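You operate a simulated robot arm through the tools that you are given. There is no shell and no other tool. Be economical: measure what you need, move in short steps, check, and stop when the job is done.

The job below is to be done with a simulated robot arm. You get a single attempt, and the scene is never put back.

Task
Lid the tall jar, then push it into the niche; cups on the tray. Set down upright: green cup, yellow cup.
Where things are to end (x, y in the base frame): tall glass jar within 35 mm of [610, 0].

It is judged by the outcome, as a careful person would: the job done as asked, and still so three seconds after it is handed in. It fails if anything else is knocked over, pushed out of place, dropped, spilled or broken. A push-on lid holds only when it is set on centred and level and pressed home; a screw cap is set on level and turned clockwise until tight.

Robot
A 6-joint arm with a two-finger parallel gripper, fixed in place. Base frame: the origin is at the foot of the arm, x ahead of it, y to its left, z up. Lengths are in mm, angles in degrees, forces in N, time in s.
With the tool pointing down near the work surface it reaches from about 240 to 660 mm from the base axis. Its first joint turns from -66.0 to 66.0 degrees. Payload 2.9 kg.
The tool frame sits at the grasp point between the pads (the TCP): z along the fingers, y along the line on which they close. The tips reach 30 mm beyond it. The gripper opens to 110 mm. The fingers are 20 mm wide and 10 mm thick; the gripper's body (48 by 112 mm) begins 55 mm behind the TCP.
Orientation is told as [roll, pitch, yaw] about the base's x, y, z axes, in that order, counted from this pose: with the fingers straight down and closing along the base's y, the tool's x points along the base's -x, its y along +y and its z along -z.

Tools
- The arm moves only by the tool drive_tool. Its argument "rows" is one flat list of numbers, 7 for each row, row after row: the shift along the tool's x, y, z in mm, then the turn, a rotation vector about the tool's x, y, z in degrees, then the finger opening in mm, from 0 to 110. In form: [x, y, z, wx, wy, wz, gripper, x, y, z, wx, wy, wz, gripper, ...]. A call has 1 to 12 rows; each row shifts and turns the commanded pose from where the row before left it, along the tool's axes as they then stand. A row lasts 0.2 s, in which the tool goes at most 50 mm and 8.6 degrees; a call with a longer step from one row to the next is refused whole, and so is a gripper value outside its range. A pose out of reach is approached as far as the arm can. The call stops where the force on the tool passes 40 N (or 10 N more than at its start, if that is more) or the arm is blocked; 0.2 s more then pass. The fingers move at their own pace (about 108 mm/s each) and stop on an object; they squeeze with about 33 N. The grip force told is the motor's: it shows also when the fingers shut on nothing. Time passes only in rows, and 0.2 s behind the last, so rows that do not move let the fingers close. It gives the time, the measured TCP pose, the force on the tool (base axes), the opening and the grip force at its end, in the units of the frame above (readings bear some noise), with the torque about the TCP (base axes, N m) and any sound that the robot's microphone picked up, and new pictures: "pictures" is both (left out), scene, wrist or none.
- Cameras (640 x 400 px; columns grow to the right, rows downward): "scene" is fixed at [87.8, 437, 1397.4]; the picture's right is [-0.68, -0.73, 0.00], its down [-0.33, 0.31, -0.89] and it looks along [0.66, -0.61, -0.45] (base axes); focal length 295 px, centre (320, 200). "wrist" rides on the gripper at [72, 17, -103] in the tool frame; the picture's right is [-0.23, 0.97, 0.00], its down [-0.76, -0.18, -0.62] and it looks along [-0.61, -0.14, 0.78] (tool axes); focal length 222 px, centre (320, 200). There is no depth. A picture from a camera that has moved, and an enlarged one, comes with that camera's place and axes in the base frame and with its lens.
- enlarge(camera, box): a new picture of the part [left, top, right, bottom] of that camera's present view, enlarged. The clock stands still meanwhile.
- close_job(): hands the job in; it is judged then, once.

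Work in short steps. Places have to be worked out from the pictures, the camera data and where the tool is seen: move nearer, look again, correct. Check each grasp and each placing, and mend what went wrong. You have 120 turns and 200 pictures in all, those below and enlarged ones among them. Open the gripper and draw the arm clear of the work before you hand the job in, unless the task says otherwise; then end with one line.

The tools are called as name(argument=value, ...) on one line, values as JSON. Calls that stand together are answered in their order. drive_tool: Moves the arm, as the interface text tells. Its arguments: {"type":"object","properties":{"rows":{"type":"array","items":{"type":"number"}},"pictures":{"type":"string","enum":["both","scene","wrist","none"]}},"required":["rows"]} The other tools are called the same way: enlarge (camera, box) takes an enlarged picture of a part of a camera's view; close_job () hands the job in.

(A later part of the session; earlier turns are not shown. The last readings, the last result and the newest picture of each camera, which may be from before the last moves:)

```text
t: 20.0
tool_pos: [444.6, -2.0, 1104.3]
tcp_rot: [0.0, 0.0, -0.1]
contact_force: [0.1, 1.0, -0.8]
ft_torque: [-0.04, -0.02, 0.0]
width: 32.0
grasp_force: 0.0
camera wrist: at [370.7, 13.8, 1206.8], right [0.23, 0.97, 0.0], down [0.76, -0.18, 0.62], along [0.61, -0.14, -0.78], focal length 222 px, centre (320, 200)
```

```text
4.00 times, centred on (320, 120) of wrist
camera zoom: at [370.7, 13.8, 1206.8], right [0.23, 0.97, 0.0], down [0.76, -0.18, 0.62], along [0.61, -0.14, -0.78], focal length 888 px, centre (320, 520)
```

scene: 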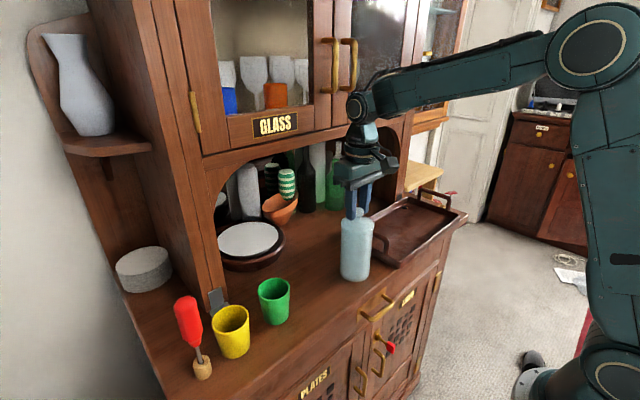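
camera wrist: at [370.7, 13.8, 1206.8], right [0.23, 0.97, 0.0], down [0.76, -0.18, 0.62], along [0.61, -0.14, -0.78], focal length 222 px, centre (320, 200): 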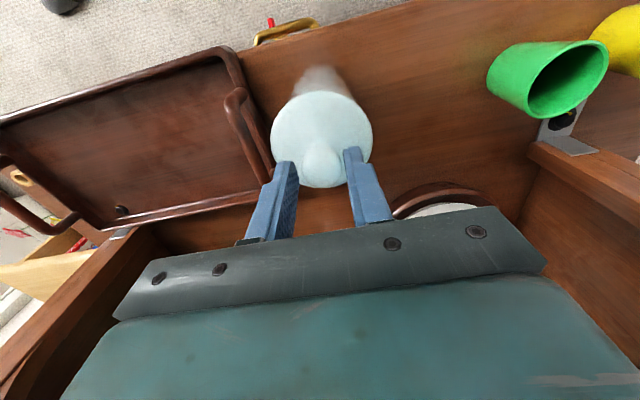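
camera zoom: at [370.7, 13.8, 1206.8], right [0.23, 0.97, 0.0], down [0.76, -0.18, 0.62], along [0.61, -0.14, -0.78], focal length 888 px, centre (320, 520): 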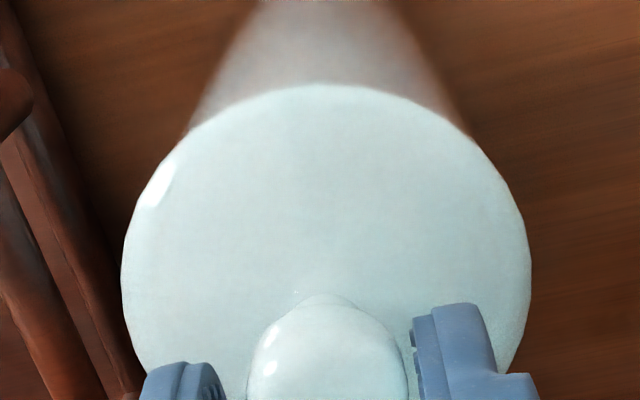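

Lid looks level and centred. Pressing down with both tips on the disc to make sure it's home.

drive_tool(rows=[2, 0, 2, 0, 0, 0, 32, 0, 0, 2, 0, 0, 0, 32, 0, 0, 2, 0, 0, 0, 32, 0, 0, 2, 0, 0, 0, 32, 0, 0, 2, 0, 0, 0, 32], pictures="none")

enlarge(camera="scene", box=[325, 200, 389, 240])

```text
t: 21.2
tool_pos: [442.2, -2.0, 1094.5]
tcp_rot: [-0.1, 0.0, 0.0]
contact_force: [0.4, -0.2, 0.2]
ft_torque: [0.02, -0.01, -0.03]
width: 31.9
grasp_force: 0.1
```

```text
10.00 times, centred on (357, 220) of scene
camera zoom: at [87.8, 437.0, 1397.4], right [-0.68, -0.73, 0.0], down [-0.33, 0.31, -0.89], along [0.66, -0.61, -0.45], focal length 2950 px, centre (-50, 0)
```

zoom: 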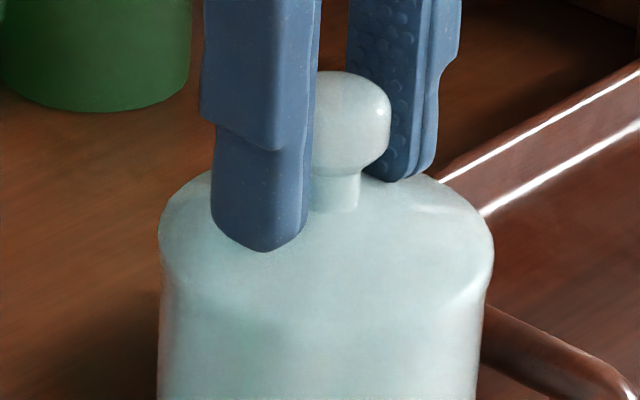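

Tips haven't reached the disc yet. Continuing down until contact.

drive_tool(rows=[0, 0, 2, 0, 0, 0, 32, 0, 0, 2, 0, 0, 0, 32, 0, 0, 2, 0, 0, 0, 32, 0, 0, 2, 0, 0, 0, 32, 0, 0, 2, 0, 0, 0, 32, 0, 0, 2, 0, 0, 0, 32], pictures="none")

enlarge(camera="scene", box=[325, 200, 389, 240])

```text
t: 21.9
tool_pos: [443.8, -2.0, 1094.2]
tcp_rot: [0.0, -0.5, 0.0]
contact_force: [-2.3, -1.3, 5.8]
ft_torque: [0.08, 0.11, 0.02]
width: 31.9
grasp_force: 0.1
stopped in row 3: the force on the tool passed its limit at 44 N (the readings are from after the stop); the commanded pose is now the measured one
```

```text
10.00 times, centred on (357, 220) of scene
camera zoom: at [87.6, 437.0, 1397.4], right [-0.68, -0.73, 0.0], down [-0.33, 0.31, -0.89], along [0.66, -0.61, -0.45], focal length 2950 px, centre (-50, 0)
```

zoom: 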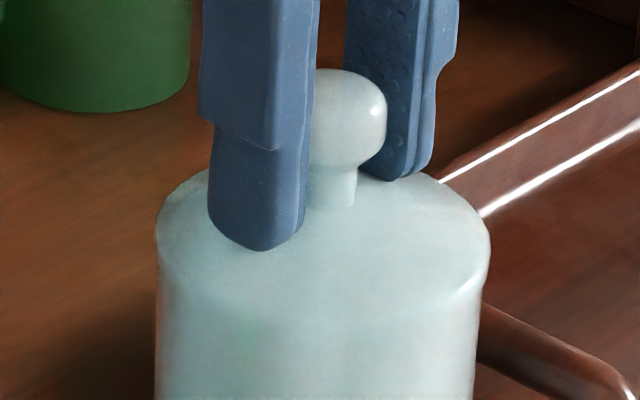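

The lid is pressed home on solid contact. Next I retreat upward and back in front of the jar, then tilt the fingers forward 30° for a low push.

drive_tool(rows=[0, 0, -15, 0, 0.5, 0, 32, 0, 0, -40, 0, 0, 0, 40, 25, 0, -10, 0, 0, 0, 40, 40, 0, 0, 0, 0, 0, 40, 38, 1, 10, 0, 0, 0, 40, 0, 0, 45, 0, 0, 0, 40, 0, 0, 45, 0, 0, 0, 40, 0, 0, 40, 0, -7.5, 0, 40, 0, 0, 0, 0, -7.5, 0, 40, 0, 0, 0, 0, -7.5, 0, 40, 0, 0, 0, 0, -7.5, 0, 40])

enlarge(camera="scene", box=[310, 180, 410, 290])

```text
t: 24.3
tool_pos: [339.7, -2.8, 1018.0]
tcp_rot: [0.0, -30.0, 0.0]
contact_force: [1.0, 0.9, 0.1]
ft_torque: [-0.02, -0.01, 0.03]
width: 39.7
grasp_force: 0.1
camera wrist: at [224.8, 13.9, 1070.1], right [0.2, 0.97, 0.11], down [0.35, -0.18, 0.92], along [0.92, -0.14, -0.37], focal length 222 px, centre (320, 200)
```

scene: 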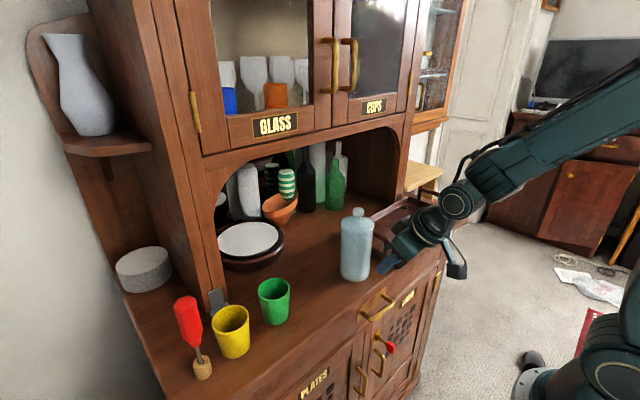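
wrist: 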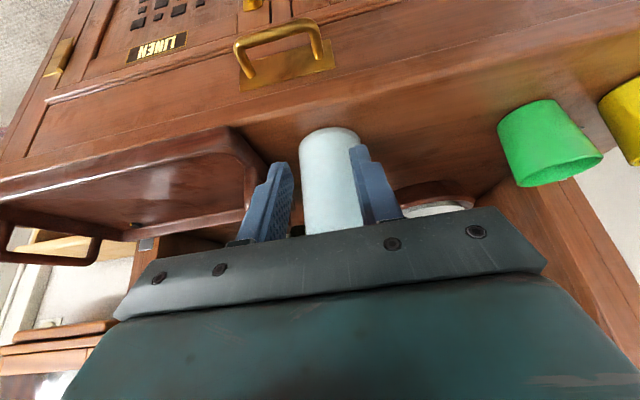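

```text
3.64 times, centred on (360, 235) of scene
camera zoom: at [87.8, 437.0, 1397.4], right [-0.68, -0.73, 0.0], down [-0.33, 0.31, -0.89], along [0.66, -0.61, -0.45], focal length 1073 px, centre (174, 73)
```

zoom: 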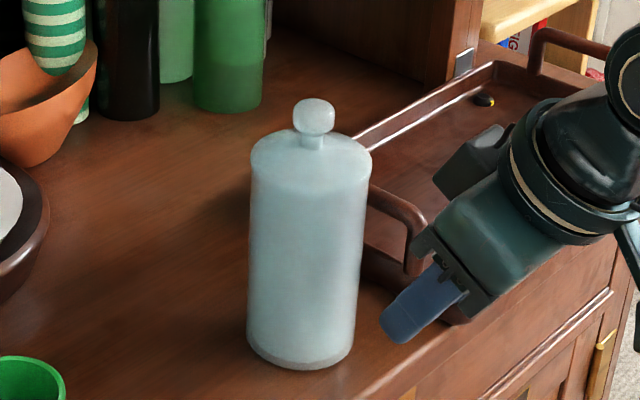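

Lid sits straight on the jar. Jar is at y≈−0.5. I'll lower the tilted fingers to z≈975, just short of the jar.

drive_tool(rows=[-2.25, 1, 26.1, 0, 0, 0, 40, -2.25, 1, 26.1, 0, 0, 0, 40])

enlarge(camera="scene", box=[310, 180, 410, 290])

```text
t: 24.9
tool_pos: [372.7, 0.5, 976.6]
tcp_rot: [0.0, -30.1, -0.1]
contact_force: [0.4, -0.2, 1.1]
ft_torque: [-0.02, -0.01, 0.03]
width: 39.8
grasp_force: 0.0
camera wrist: at [256.9, 16.2, 1028.7], right [0.2, 0.97, 0.11], down [0.35, -0.18, 0.92], along [0.92, -0.14, -0.37], focal length 222 px, centre (320, 200)
```

scene: 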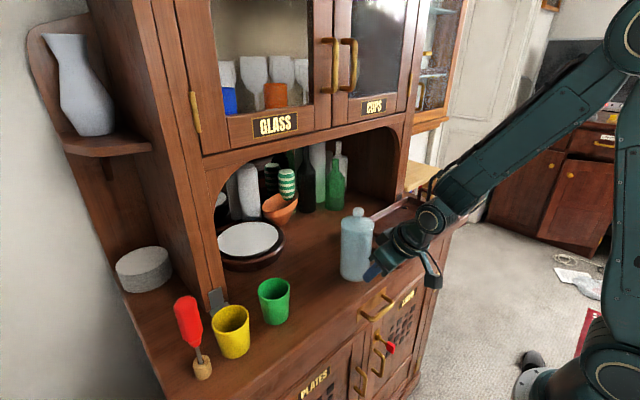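
wrist: 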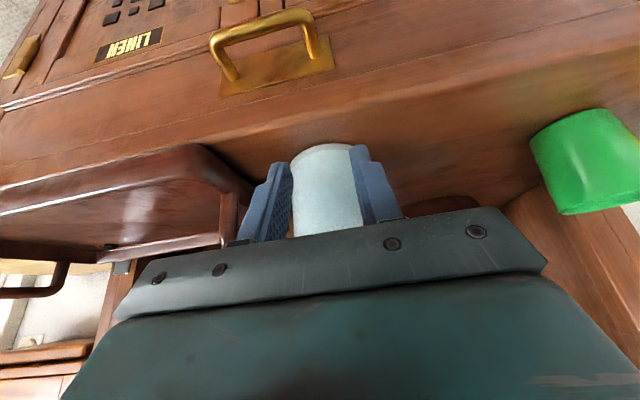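

```text
3.64 times, centred on (360, 235) of scene
camera zoom: at [87.8, 437.0, 1397.4], right [-0.68, -0.73, 0.0], down [-0.33, 0.31, -0.89], along [0.66, -0.61, -0.45], focal length 1073 px, centre (174, 73)
```

zoom: 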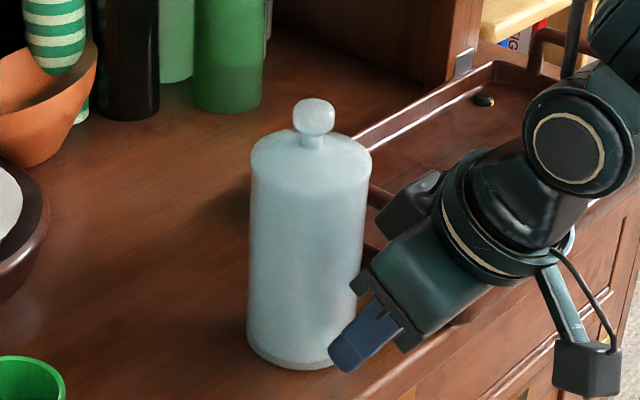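

Fingers are astride the jar front, just short of contact. I'll push forward at gentle speed, 7 mm per row.

drive_tool(rows=[-4.33, 1, 2.5, 0, 0, 0, 40, -4.33, 1, 2.5, 0, 0, 0, 40, -4.33, 0, 2.5, 0, 0, 0, 40, -4.33, 0, 2.5, 0, 0, 0, 40, -6.06, 0, 3.5, 0, 0, 0, 40, -6.06, 0, 3.5, 0, 0, 0, 40, -6.06, 0, 3.5, 0, 0, 0, 40, -6.06, 0, 3.5, 0, 0, 0, 40, -6.06, 0, 3.5, 0, 0, 0, 40])

enlarge(camera="scene", box=[310, 180, 410, 290])

```text
t: 26.9
tool_pos: [424.8, 1.8, 975.5]
tcp_rot: [-0.1, -30.0, 0.2]
contact_force: [-1.1, -0.5, 0.6]
ft_torque: [0.02, -0.01, 0.05]
width: 40.1
grasp_force: 0.3
camera wrist: at [309.8, 18.7, 1027.8], right [0.2, 0.97, 0.11], down [0.35, -0.18, 0.92], along [0.92, -0.14, -0.37], focal length 222 px, centre (320, 200)
```

scene: 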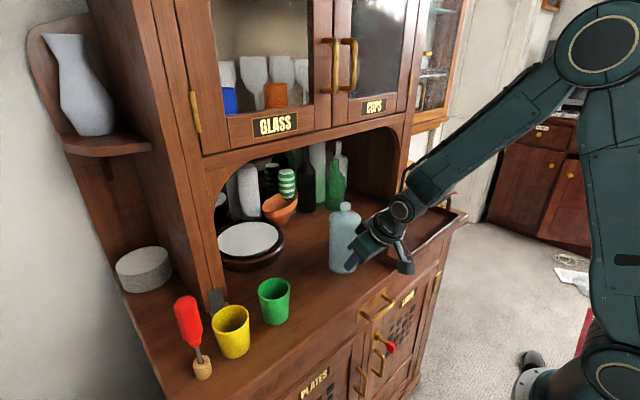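
wrist: 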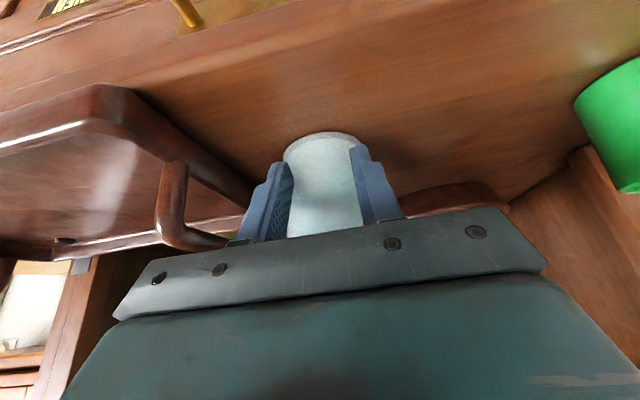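

```text
3.64 times, centred on (360, 235) of scene
camera zoom: at [87.7, 437.0, 1397.4], right [-0.68, -0.73, 0.0], down [-0.33, 0.31, -0.89], along [0.66, -0.61, -0.45], focal length 1073 px, centre (174, 73)
```

zoom: 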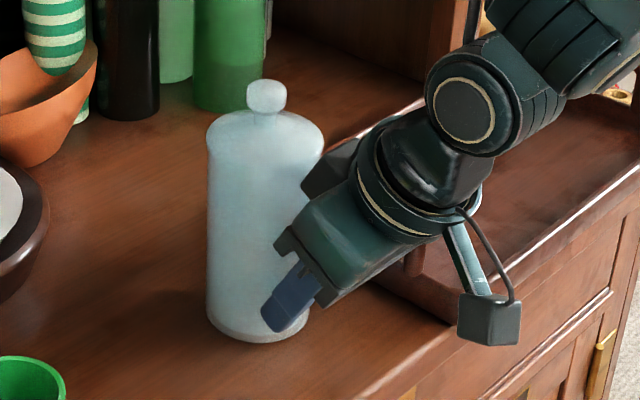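

The jar slides upright. The tray handle is close on the −y side, so I'll drift slightly to +y while continuing to push.

drive_tool(rows=[-4.33, 1, 2.5, 0, 0, 0, 40, -5.2, 1, 3, 0, 0, 0, 40, -6.06, 1, 3.5, 0, 0, 0, 40, -6.06, 1, 3.5, 0, 0, 0, 40, -6.06, 1, 3.5, 0, 0, 0, 40, -6.06, 0, 3.5, 0, 0, 0, 40, -6.06, 0, 3.5, 0, 0, 0, 40, -6.06, 0, 3.5, 0, 0, 0, 40, -6.06, 0, 3.5, 0, 0, 0, 40, -6.06, 0, 3.5, 0, 0, 0, 40])

enlarge(camera="scene", box=[290, 160, 410, 280])

```text
t: 29.1
tool_pos: [493.1, 9.0, 976.5]
tcp_rot: [0.1, -30.0, 0.0]
contact_force: [-1.9, -1.3, 1.3]
ft_torque: [0.03, 0.0, 0.01]
width: 40.5
grasp_force: 0.3
camera wrist: at [376.8, 24.8, 1029.0], right [0.2, 0.97, 0.11], down [0.35, -0.18, 0.92], along [0.92, -0.14, -0.37], focal length 222 px, centre (320, 200)
```

scene: 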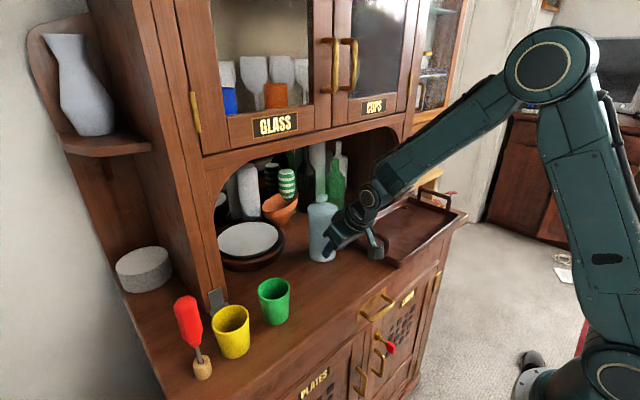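
wrist: 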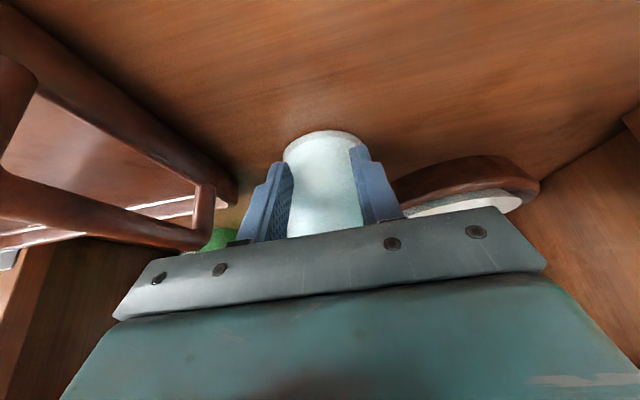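

```text
3.33 times, centred on (350, 220) of scene
camera zoom: at [87.7, 437.0, 1397.4], right [-0.68, -0.73, 0.0], down [-0.33, 0.31, -0.89], along [0.66, -0.61, -0.45], focal length 983 px, centre (220, 133)
```

zoom: 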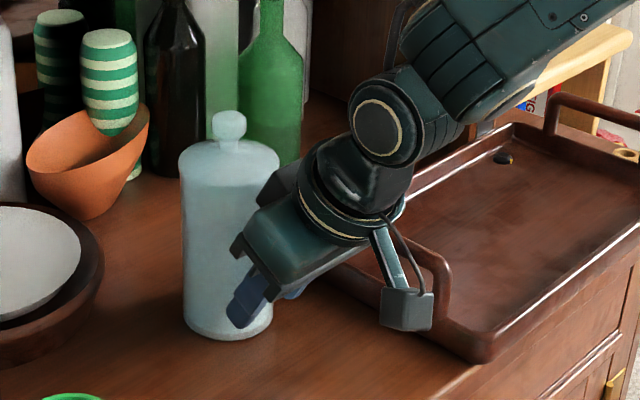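

Jar is at about (543, 10). Pushing about 60 mm more, drifting slightly back towards y=0 to stay clear of the dish.

drive_tool(rows=[-4.33, -1, 2.5, 0, 0, 0, 40, -6.06, -1, 3.5, 0, 0, 0, 40, -6.06, -1, 3.5, 0, 0, 0, 40, -6.06, -1, 3.5, 0, 0, 0, 40, -6.06, -1, 3.5, 0, 0, 0, 40, -6.06, 0, 3.5, 0, 0, 0, 40, -6.06, 0, 3.5, 0, 0, 0, 40, -5.2, 0, 3, 0, 0, 0, 40])

enlarge(camera="scene", box=[290, 160, 410, 280])

```text
t: 30.9
tool_pos: [546.0, 3.9, 973.8]
tcp_rot: [0.1, -30.0, 0.0]
contact_force: [-0.4, -1.2, -0.1]
ft_torque: [-0.03, 0.07, 0.0]
width: 40.3
grasp_force: 0.1
camera wrist: at [430.5, 20.0, 1026.9], right [0.2, 0.97, 0.11], down [0.35, -0.18, 0.92], along [0.92, -0.14, -0.37], focal length 222 px, centre (320, 200)
```

scene: 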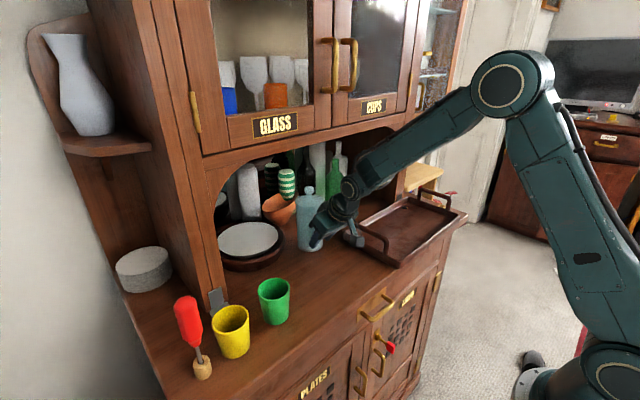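
wrist: 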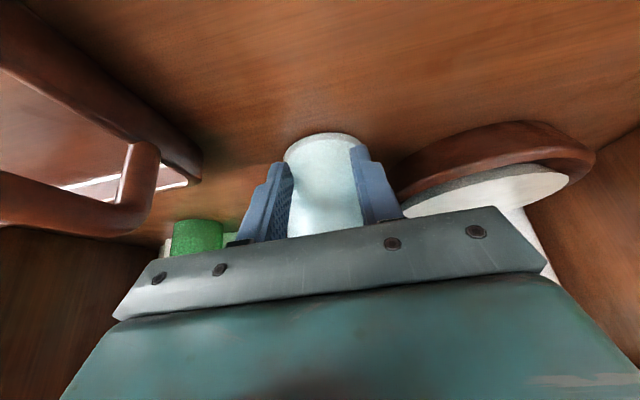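

```text
3.33 times, centred on (350, 220) of scene
camera zoom: at [87.7, 437.0, 1397.4], right [-0.68, -0.73, 0.0], down [-0.33, 0.31, -0.89], along [0.66, -0.61, -0.45], focal length 983 px, centre (220, 133)
```

zoom: 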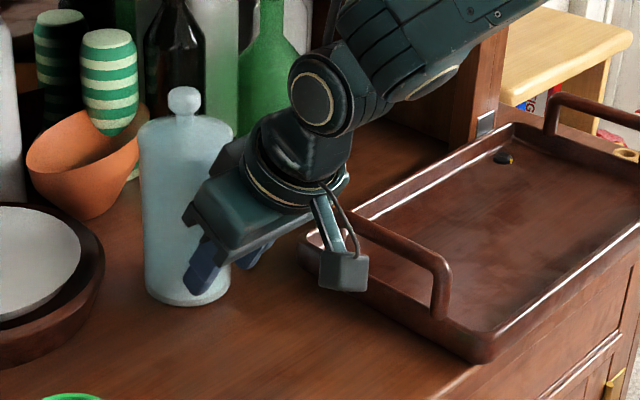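

Jar is now at about (597, 6). 10 mm more, then I back off.

drive_tool(rows=[-4.33, 0, 2.5, 0, 0, 0, 40, -4.33, 0, 2.5, 0, 0, 0, 40, 0, 0, 0, 0, 0, 0, 40, 8.66, 0, -5, 0, 0, 0, 40, 17.3, 0, -10, 0, 0, 0, 40, 26, 0, -15, 0, 0, 0, 40, 30, 2, -25, 0, 0, 0, 40, 26, 2, -25, 0, 0, 0, 40])

enlarge(camera="scene", box=[250, 150, 410, 280])

```text
t: 32.7
tool_pos: [423.1, 5.3, 989.6]
tcp_rot: [0.0, -30.0, 0.1]
contact_force: [-0.3, 0.3, -0.5]
ft_torque: [0.0, -0.01, -0.01]
width: 40.0
grasp_force: 0.0
camera wrist: at [308.2, 20.8, 1041.1], right [0.2, 0.97, 0.11], down [0.35, -0.18, 0.92], along [0.92, -0.14, -0.37], focal length 222 px, centre (320, 200)
```

scene: 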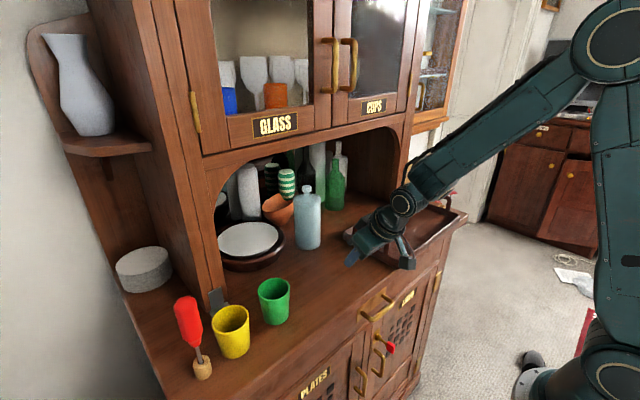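
wrist: 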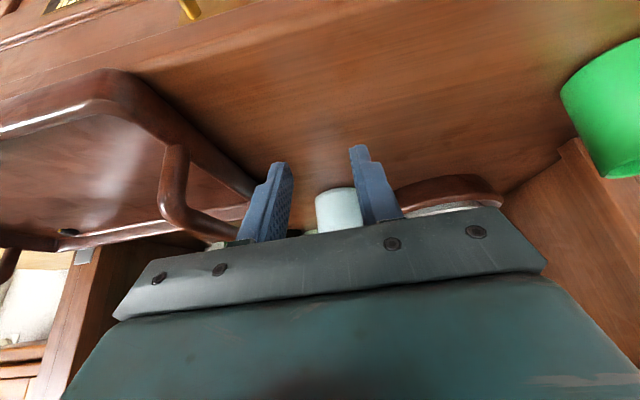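

```text
3.08 times, centred on (330, 215) of scene
camera zoom: at [87.8, 437.0, 1397.4], right [-0.68, -0.73, 0.0], down [-0.33, 0.31, -0.89], along [0.66, -0.61, -0.45], focal length 908 px, centre (289, 154)
```

zoom: 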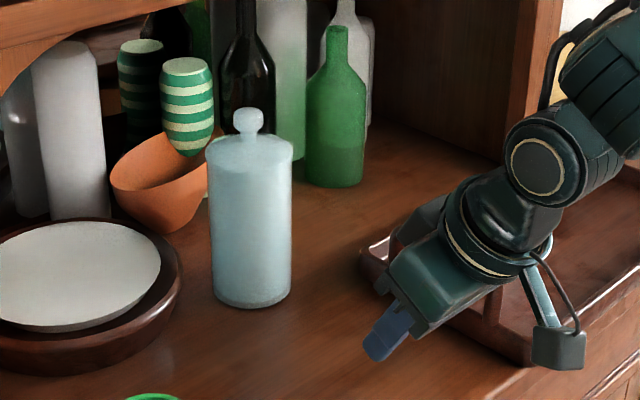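

The jar stands in the niche at about (607, 6) with its lid on. Next I raise and straighten the tool and go above the green cup.

drive_tool(rows=[-20, 0, -34.6, 0, 0, 0, 60, -20, 0, -34.6, 0, 0, 0, 80, -20, 0, -34.6, 0, 0, 0, 90, -20, 0, -34.6, 0, 7.5, 0, 90, 0, 0, 0, 0, 7.5, 0, 90, 0, 0, 0, 0, 7.5, 0, 90, 0, 0, 0, 0, 7.5, 0, 90, -7, 42, 0, 0, 0, 0, 90, -7, 42, 0, 0, 0, 0, 90, -7, 42, 0, 0, 0, 0, 90, -7, 42, 0, 0, 0, 0, 90, -6, 41, 0, 0, 0, 0, 90], pictures="none")

drive_tool(rows=[0, 0, 0, 0, 0, -8.2, 90, 0, 0, 0, 0, 0, -8.2, 90, 0, 0, 0, 0, 0, -8.2, 90, 0, 0, 0, 0, 0, -8.2, 90, 0, 0, 0, 0, 0, -8.2, 90, 0, 0, 0, 0, 0, -8.2, 90, 0, 0, 0, 0, 0, -8.2, 90, 0, 0, 0, 0, 0, -8.2, 90, 0, 0, 0, 0, 0, -8.2, 90, 0, 0, 0, 0, 0, -8.2, 90, 0, 0, 0, 0, 0, -8, 90])

```text
t: 35.3
tool_pos: [456.8, 213.1, 1151.2]
tcp_rot: [0.0, 0.0, 0.0]
contact_force: [0.2, 0.1, -0.6]
ft_torque: [-0.02, -0.01, 0.03]
width: 90.2
grasp_force: 0.1
```

```text
t: 37.7
tool_pos: [456.4, 214.8, 1149.5]
tcp_rot: [0.0, 0.0, 90.2]
contact_force: [0.3, -0.5, -0.4]
ft_torque: [-0.05, 0.0, 0.02]
width: 90.2
grasp_force: 0.1
camera wrist: at [438.9, 142.1, 1252.5], right [-0.97, 0.22, 0.0], down [0.18, 0.76, 0.62], along [0.14, 0.61, -0.78], focal length 222 px, centre (320, 200)
```

scene: 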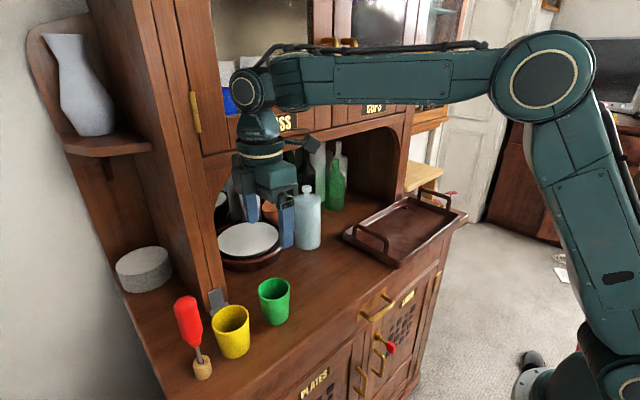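
wrist: 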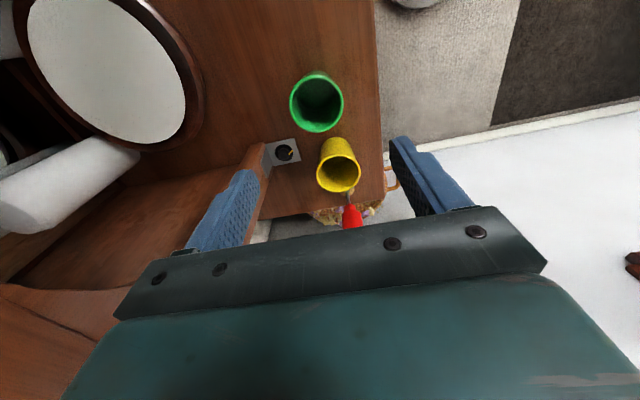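

Measuring the cups more precisely with an enlarged view.

enlarge(camera="wrist", box=[256, 60, 416, 220])

enlarge(camera="scene", box=[160, 260, 320, 390])

```text
2.50 times, centred on (336, 140) of wrist
camera zoom: at [438.9, 142.1, 1252.5], right [-0.97, 0.22, 0.0], down [0.18, 0.76, 0.62], along [0.14, 0.61, -0.78], focal length 555 px, centre (280, 350)
```

zoom: 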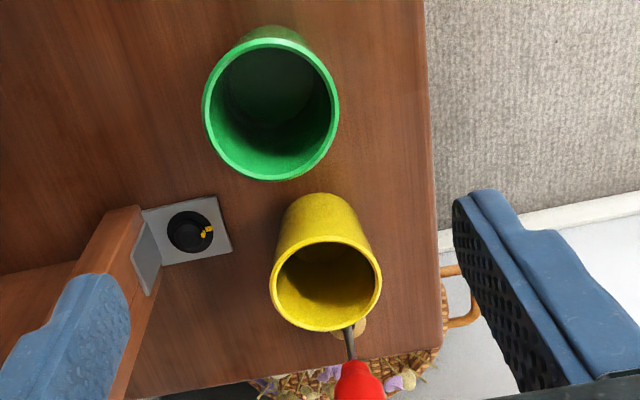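

```text
3.08 times, centred on (240, 325) of scene
camera zoom: at [87.8, 437.0, 1397.4], right [-0.68, -0.73, 0.0], down [-0.33, 0.31, -0.89], along [0.66, -0.61, -0.45], focal length 908 px, centre (566, -185)
```

zoom: 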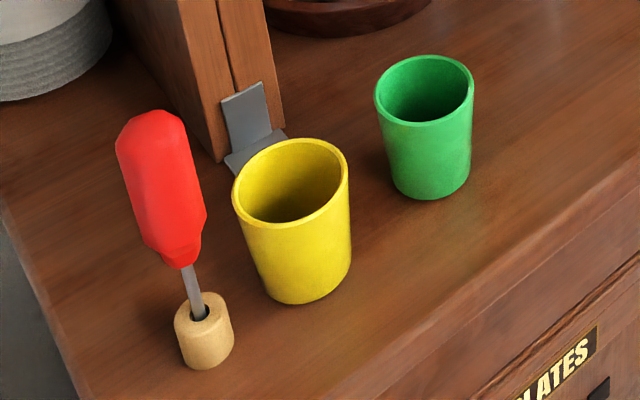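

Green cup rim at (458, 211), yellow at (450, 304). Lowering over the green cup, stopping just above the rim to check.

drive_tool(rows=[2.5, -1.3, 40, 0, 0, 0, 90, 0, 0, 40, 0, 0, 0, 90, 0, 0, 35, 0, 0, 0, 90])

enlarge(camera="scene", box=[210, 220, 330, 340])

```text
t: 38.5
tool_pos: [457.6, 211.1, 1034.2]
tcp_rot: [0.0, 0.0, 90.0]
contact_force: [0.0, 1.1, -0.4]
ft_torque: [-0.01, -0.03, -0.01]
width: 90.0
grasp_force: 0.2
camera wrist: at [439.5, 138.5, 1136.4], right [-0.97, 0.23, 0.0], down [0.18, 0.76, 0.62], along [0.14, 0.61, -0.78], focal length 222 px, centre (320, 200)
```

scene: 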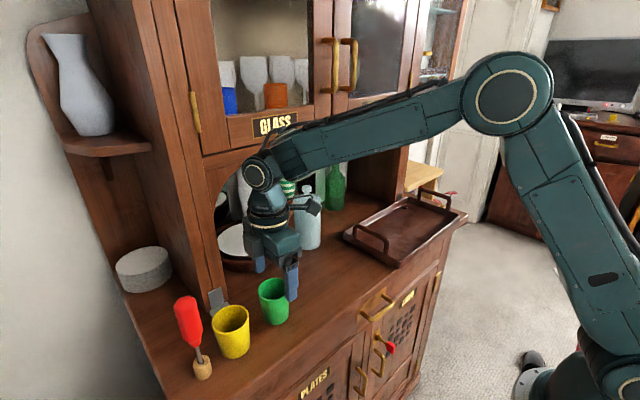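
wrist: 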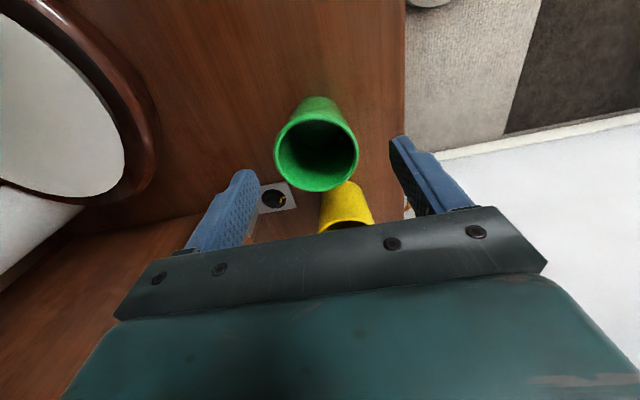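

```text
3.33 times, centred on (270, 280) of scene
camera zoom: at [87.8, 437.0, 1397.4], right [-0.68, -0.73, 0.0], down [-0.33, 0.31, -0.89], along [0.66, -0.61, -0.45], focal length 983 px, centre (487, -67)
```

zoom: 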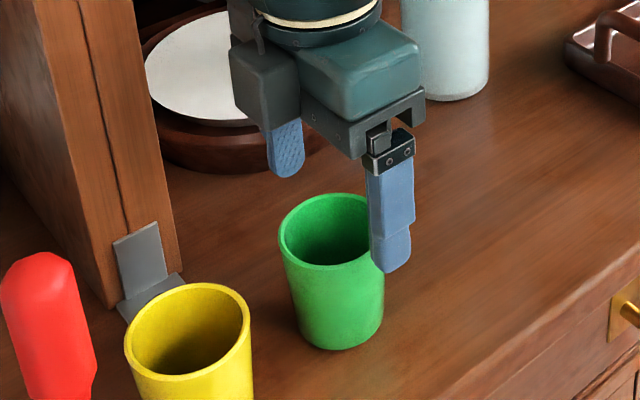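

Rim centre reads about 3–4 mm nearer −y than the TCP. Adjusting, then lowering to grasp height.

drive_tool(rows=[3.5, 0, 15, 0, 0, 0, 90, 0, 0, 20, 0, 0, 0, 90, 0, 0, 20, 0, 0, 0, 90, 0, 0, 11, 0, 0, 0, 90])

enlarge(camera="scene", box=[210, 220, 330, 340])

enlarge(camera="wrist", box=[200, 80, 440, 240])

```text
t: 39.5
tool_pos: [458.6, 207.8, 969.9]
tcp_rot: [0.1, 0.0, 89.9]
contact_force: [-0.5, -0.3, 0.3]
ft_torque: [0.03, 0.02, -0.02]
width: 89.9
grasp_force: 0.0
camera wrist: at [440.0, 135.4, 1072.2], right [-0.97, 0.23, 0.0], down [0.18, 0.76, 0.62], along [0.14, 0.61, -0.78], focal length 222 px, centre (320, 200)
```

scene: 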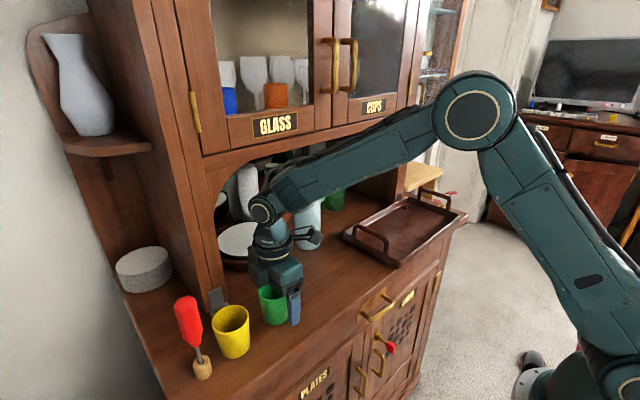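
wrist: 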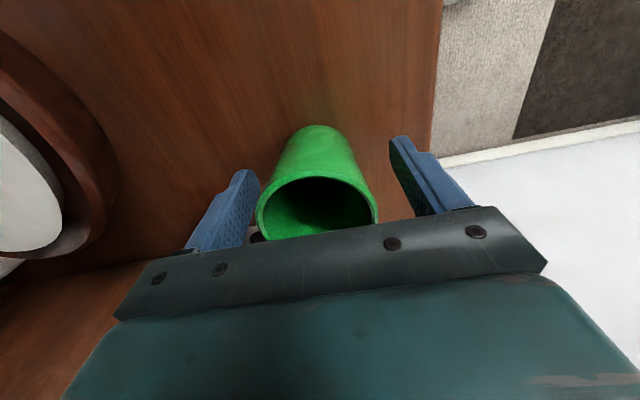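

```text
3.33 times, centred on (270, 280) of scene
camera zoom: at [87.8, 437.0, 1397.4], right [-0.68, -0.73, 0.0], down [-0.33, 0.31, -0.89], along [0.66, -0.61, -0.45], focal length 983 px, centre (487, -67)
```

zoom: 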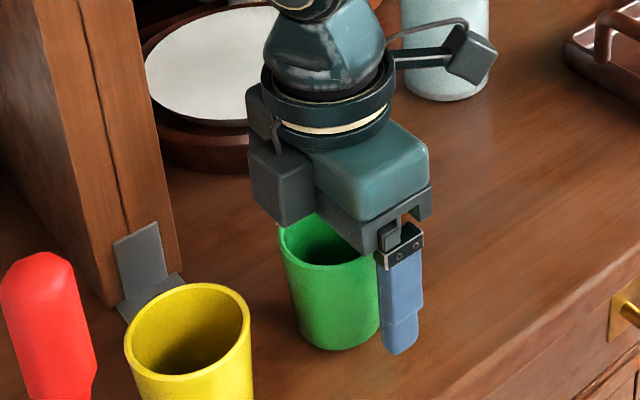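

```text
2.50 times, centred on (320, 160) of wrist
camera zoom: at [440.0, 135.4, 1072.2], right [-0.97, 0.23, 0.0], down [0.18, 0.76, 0.62], along [0.14, 0.61, -0.78], focal length 555 px, centre (320, 300)
```

zoom: 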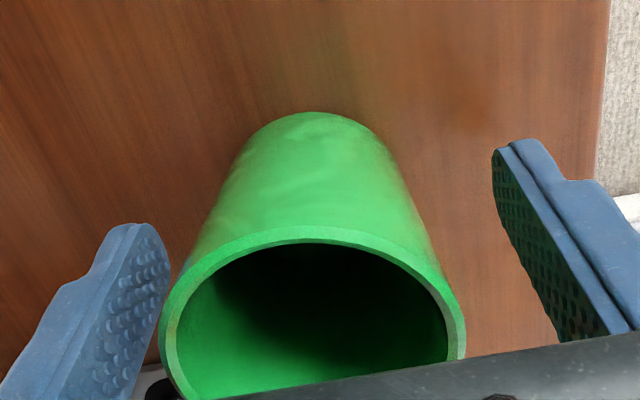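

Cup is centred at about (461, 210). I'll adjust, raise to z≈983 so the rim sits near the pad centre, and close.

drive_tool(rows=[-2, -3, -13, 0, 0, 0, 90, 0, 0, 0, 0, 0, 0, 55, 0, 0, 0, 0, 0, 0, 45, 0, 0, 0, 0, 0, 0, 45, 0, 0, 0, 0, 0, 0, 45], pictures="none")

enlarge(camera="wrist", box=[200, 80, 440, 240])

enlarge(camera="scene", box=[210, 220, 330, 340])

```text
t: 40.7
tool_pos: [461.4, 211.2, 982.1]
tcp_rot: [0.0, -0.1, 90.0]
contact_force: [-0.9, -0.4, 3.1]
ft_torque: [0.03, 0.04, -0.02]
width: 53.1
grasp_force: 33.0
```

```text
2.50 times, centred on (320, 160) of wrist
camera zoom: at [443.2, 137.9, 1085.2], right [-0.97, 0.23, 0.0], down [0.18, 0.76, 0.62], along [0.14, 0.61, -0.78], focal length 555 px, centre (320, 300)
```

zoom: 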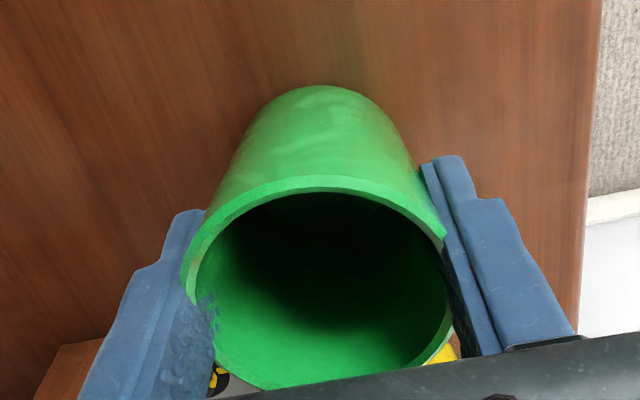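

```text
3.33 times, centred on (270, 280) of scene
camera zoom: at [87.7, 437.0, 1397.4], right [-0.68, -0.73, 0.0], down [-0.33, 0.31, -0.89], along [0.66, -0.61, -0.45], focal length 983 px, centre (487, -67)
```

zoom: 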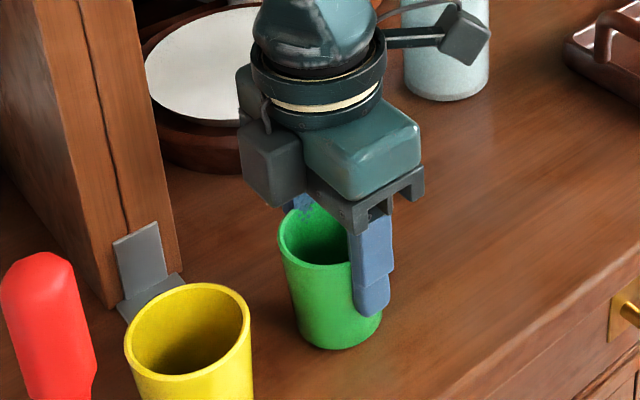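

Gripped at 53 mm. Lifting gently.

drive_tool(rows=[0, 0, -3, 0, 0, 0, 45, 0, 0, -6, 0, 0, 0, 45, 0, 0, -10, 0, 0, 0, 45, 0, 0, -10, 0, 0, 0, 45], pictures="none")

enlarge(camera="scene", box=[210, 220, 330, 340])

```text
t: 41.7
tool_pos: [459.4, 210.9, 1012.8]
tcp_rot: [0.0, 0.0, 90.1]
contact_force: [0.0, 0.5, -1.6]
ft_torque: [0.01, -0.05, -0.01]
width: 53.1
grasp_force: 33.5
```

```text
3.33 times, centred on (270, 280) of scene
camera zoom: at [87.8, 437.0, 1397.4], right [-0.68, -0.73, 0.0], down [-0.33, 0.31, -0.89], along [0.66, -0.61, -0.45], focal length 983 px, centre (487, -67)
```

zoom: 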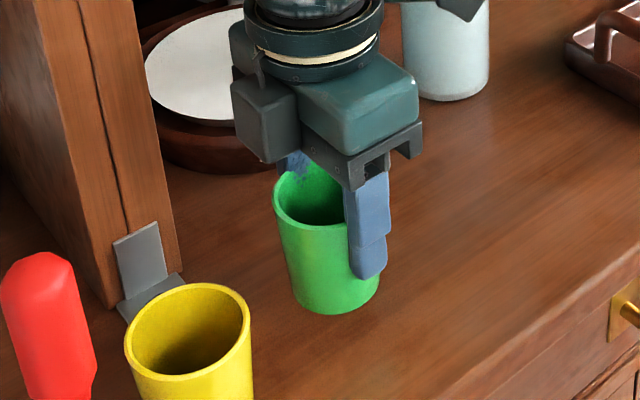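

The cup came up cleanly. Raising and carrying it towards the tray.

drive_tool(rows=[0, 0, -40, 0, 0, 0, 45, 5, 0, -45, 0, 0, 0, 45, 25, 0, -5, 0, 0, 0, 45, 42, 0, 0, 0, 0, 0, 45, 45, 0, 0, 0, 0, 0, 45, 45, 0, 0, 0, 0, 0, 45, 45, 0, 0, 0, 0, 0, 45, 45, 0, 0, 0, 0, 0, 45, 45, 0, 0, 0, 0, 0, 45, 45, 0, 0, 0, 0, 0, 45, 35, 0, 0, 0, 0, 0, 45, 20, 0, 0, 0, 0, 0, 45])

enlarge(camera="scene", box=[330, 140, 490, 280])

```text
t: 44.3
tool_pos: [458.7, -185.1, 1101.6]
tcp_rot: [0.0, 0.0, 90.0]
contact_force: [-0.1, 0.5, -1.3]
ft_torque: [0.01, 0.02, -0.01]
width: 52.9
grasp_force: 32.5
camera wrist: at [441.3, -258.1, 1205.1], right [-0.97, 0.23, 0.0], down [0.18, 0.76, 0.62], along [0.14, 0.61, -0.78], focal length 222 px, centre (320, 200)
```

scene: 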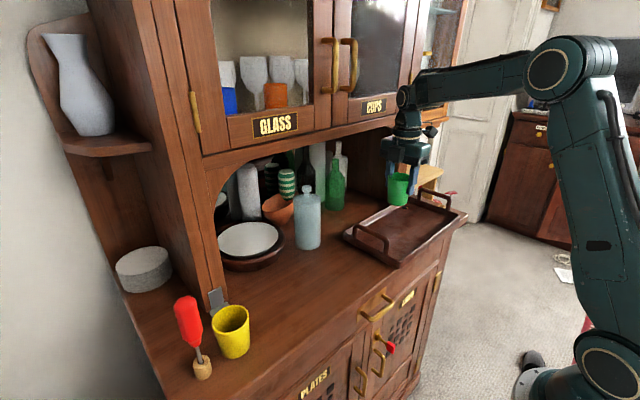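
wrist: 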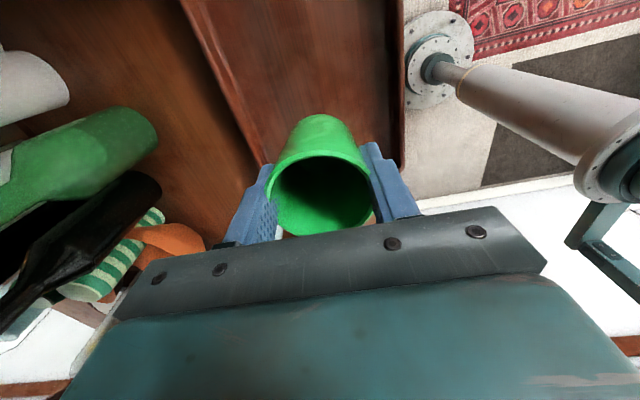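

```text
2.86 times, centred on (410, 210) of scene
camera zoom: at [87.8, 437.0, 1397.4], right [-0.68, -0.73, 0.0], down [-0.33, 0.31, -0.89], along [0.66, -0.61, -0.45], focal length 843 px, centre (63, 171)
```

zoom: 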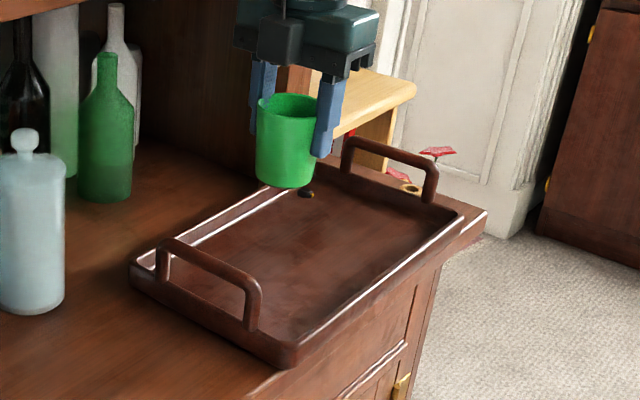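

The tray spans roughly x 383–550, y −95…−425, and is empty in the middle. I'll place the green cup at about (460, −305), descending to just above it.

drive_tool(rows=[30, 0, 0, 0, 0, 0, 45, 40, 0, 0, 0, 0, 0, 45, 35, 0, 10, 0, 0, 0, 45, 15, 0, 30, 0, 0, 0, 45, 0, 0, 35, 0, 0, 0, 45, 0, 0, 15, 0, 0, 0, 45])

enlarge(camera="scene", box=[330, 140, 490, 280])

```text
t: 45.7
tool_pos: [461.9, -308.2, 1011.9]
tcp_rot: [0.1, 0.0, 90.1]
contact_force: [-0.2, -0.4, -1.5]
ft_torque: [0.04, -0.02, -0.01]
width: 52.5
grasp_force: 33.4
camera wrist: at [444.1, -380.5, 1114.2], right [-0.97, 0.23, 0.0], down [0.18, 0.76, 0.62], along [0.14, 0.61, -0.78], focal length 222 px, centre (320, 200)
```

scene: 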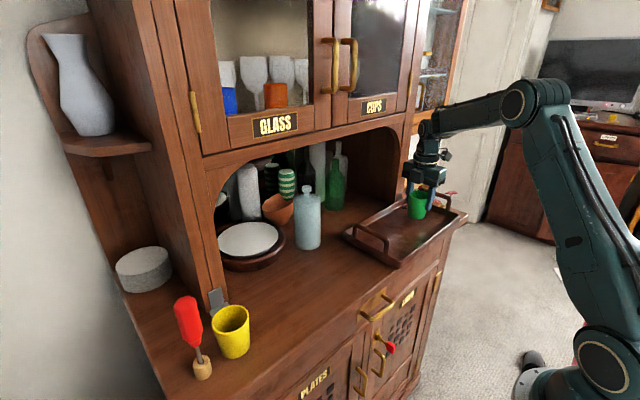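
wrist: 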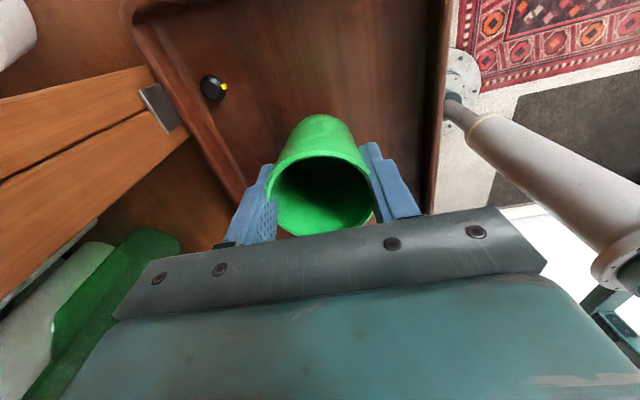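

```text
2.86 times, centred on (410, 210) of scene
camera zoom: at [87.8, 437.0, 1397.4], right [-0.68, -0.73, 0.0], down [-0.33, 0.31, -0.89], along [0.66, -0.61, -0.45], focal length 843 px, centre (63, 171)
```

zoom: 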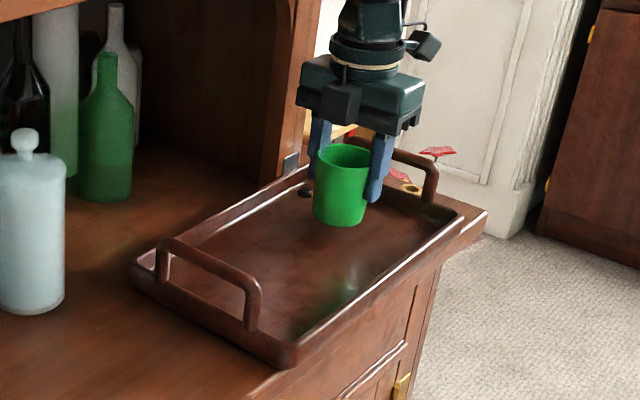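

The cup is level over the tray. Lowering in small steps to contact.

drive_tool(rows=[0, 0, 6, 0, 0, 0, 45, 0, 0, 4, 0, 0, 0, 45, 0, 0, 3, 0, 0, 0, 45, 0, 0, 2, 0, 0, 0, 45, 0, 0, 2, 0, 0, 0, 45], pictures="none")

enlarge(camera="scene", box=[380, 160, 460, 230])

```text
t: 46.9
tool_pos: [459.9, -305.6, 993.7]
tcp_rot: [-0.1, 0.0, 90.0]
contact_force: [-0.1, 0.3, -1.2]
ft_torque: [0.0, -0.02, 0.03]
width: 52.5
grasp_force: 32.8
```

```text
5.71 times, centred on (420, 195) of scene
camera zoom: at [87.8, 437.0, 1397.4], right [-0.68, -0.73, 0.0], down [-0.33, 0.31, -0.89], along [0.66, -0.61, -0.45], focal length 1686 px, centre (-251, 229)
```

zoom: 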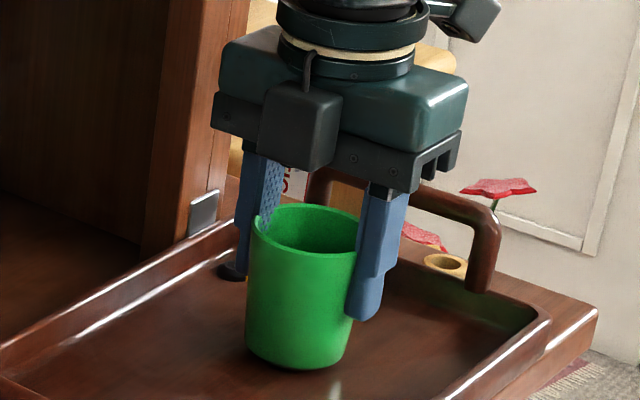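

Not touching yet (−1.2 N is the cup's weight). Continuing 2 mm at a time.

drive_tool(rows=[0, 0, 2, 0, 0, 0, 45, 0, 0, 2, 0, 0, 0, 45, 0, 0, 0, 0, 0, 0, 45], pictures="none")

```text
t: 47.7
tool_pos: [459.5, -305.7, 991.5]
tcp_rot: [-0.1, 0.1, 89.9]
contact_force: [-2.4, -0.3, 8.1]
ft_torque: [0.18, 0.21, 0.0]
width: 52.5
grasp_force: 33.0
```

Contact with the tray at 8 N. Releasing and withdrawing upward.

drive_tool(rows=[0, 0, -0.5, 0, 0, 0, 60, 0, 0, 0, 0, 0, 0, 85, 0, 0, 0, 0, 0, 0, 90, 0, 0, -15, 0, 0, 0, 90, 0, 0, -40, 0, 0, 0, 90, 0, 0, -45, 0, 0, 0, 90, 0, 0, -45, 0, 0, 0, 90])

enlarge(camera="scene", box=[330, 140, 490, 280])

```text
t: 49.3
tool_pos: [458.6, -305.0, 1135.6]
tcp_rot: [0.0, 0.0, 89.9]
contact_force: [0.1, 0.2, -0.1]
ft_torque: [0.0, -0.01, 0.01]
width: 90.1
grasp_force: 0.2
camera wrist: at [441.0, -377.3, 1238.7], right [-0.97, 0.23, 0.0], down [0.18, 0.76, 0.62], along [0.14, 0.61, -0.78], focal length 222 px, centre (320, 200)
```

scene: 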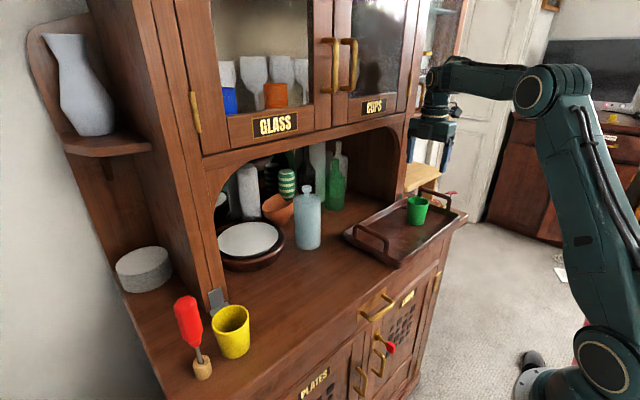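
wrist: 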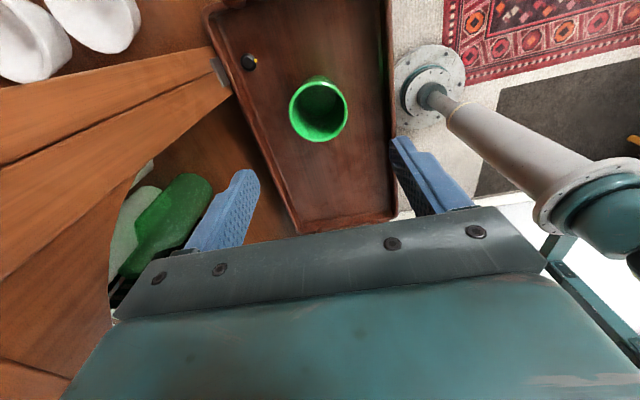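

```text
2.86 times, centred on (410, 210) of scene
camera zoom: at [87.8, 437.0, 1397.4], right [-0.68, -0.73, 0.0], down [-0.33, 0.31, -0.89], along [0.66, -0.61, -0.45], focal length 843 px, centre (63, 171)
```

zoom: 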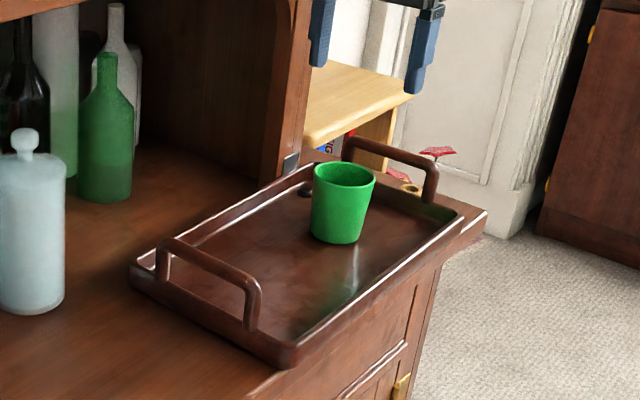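

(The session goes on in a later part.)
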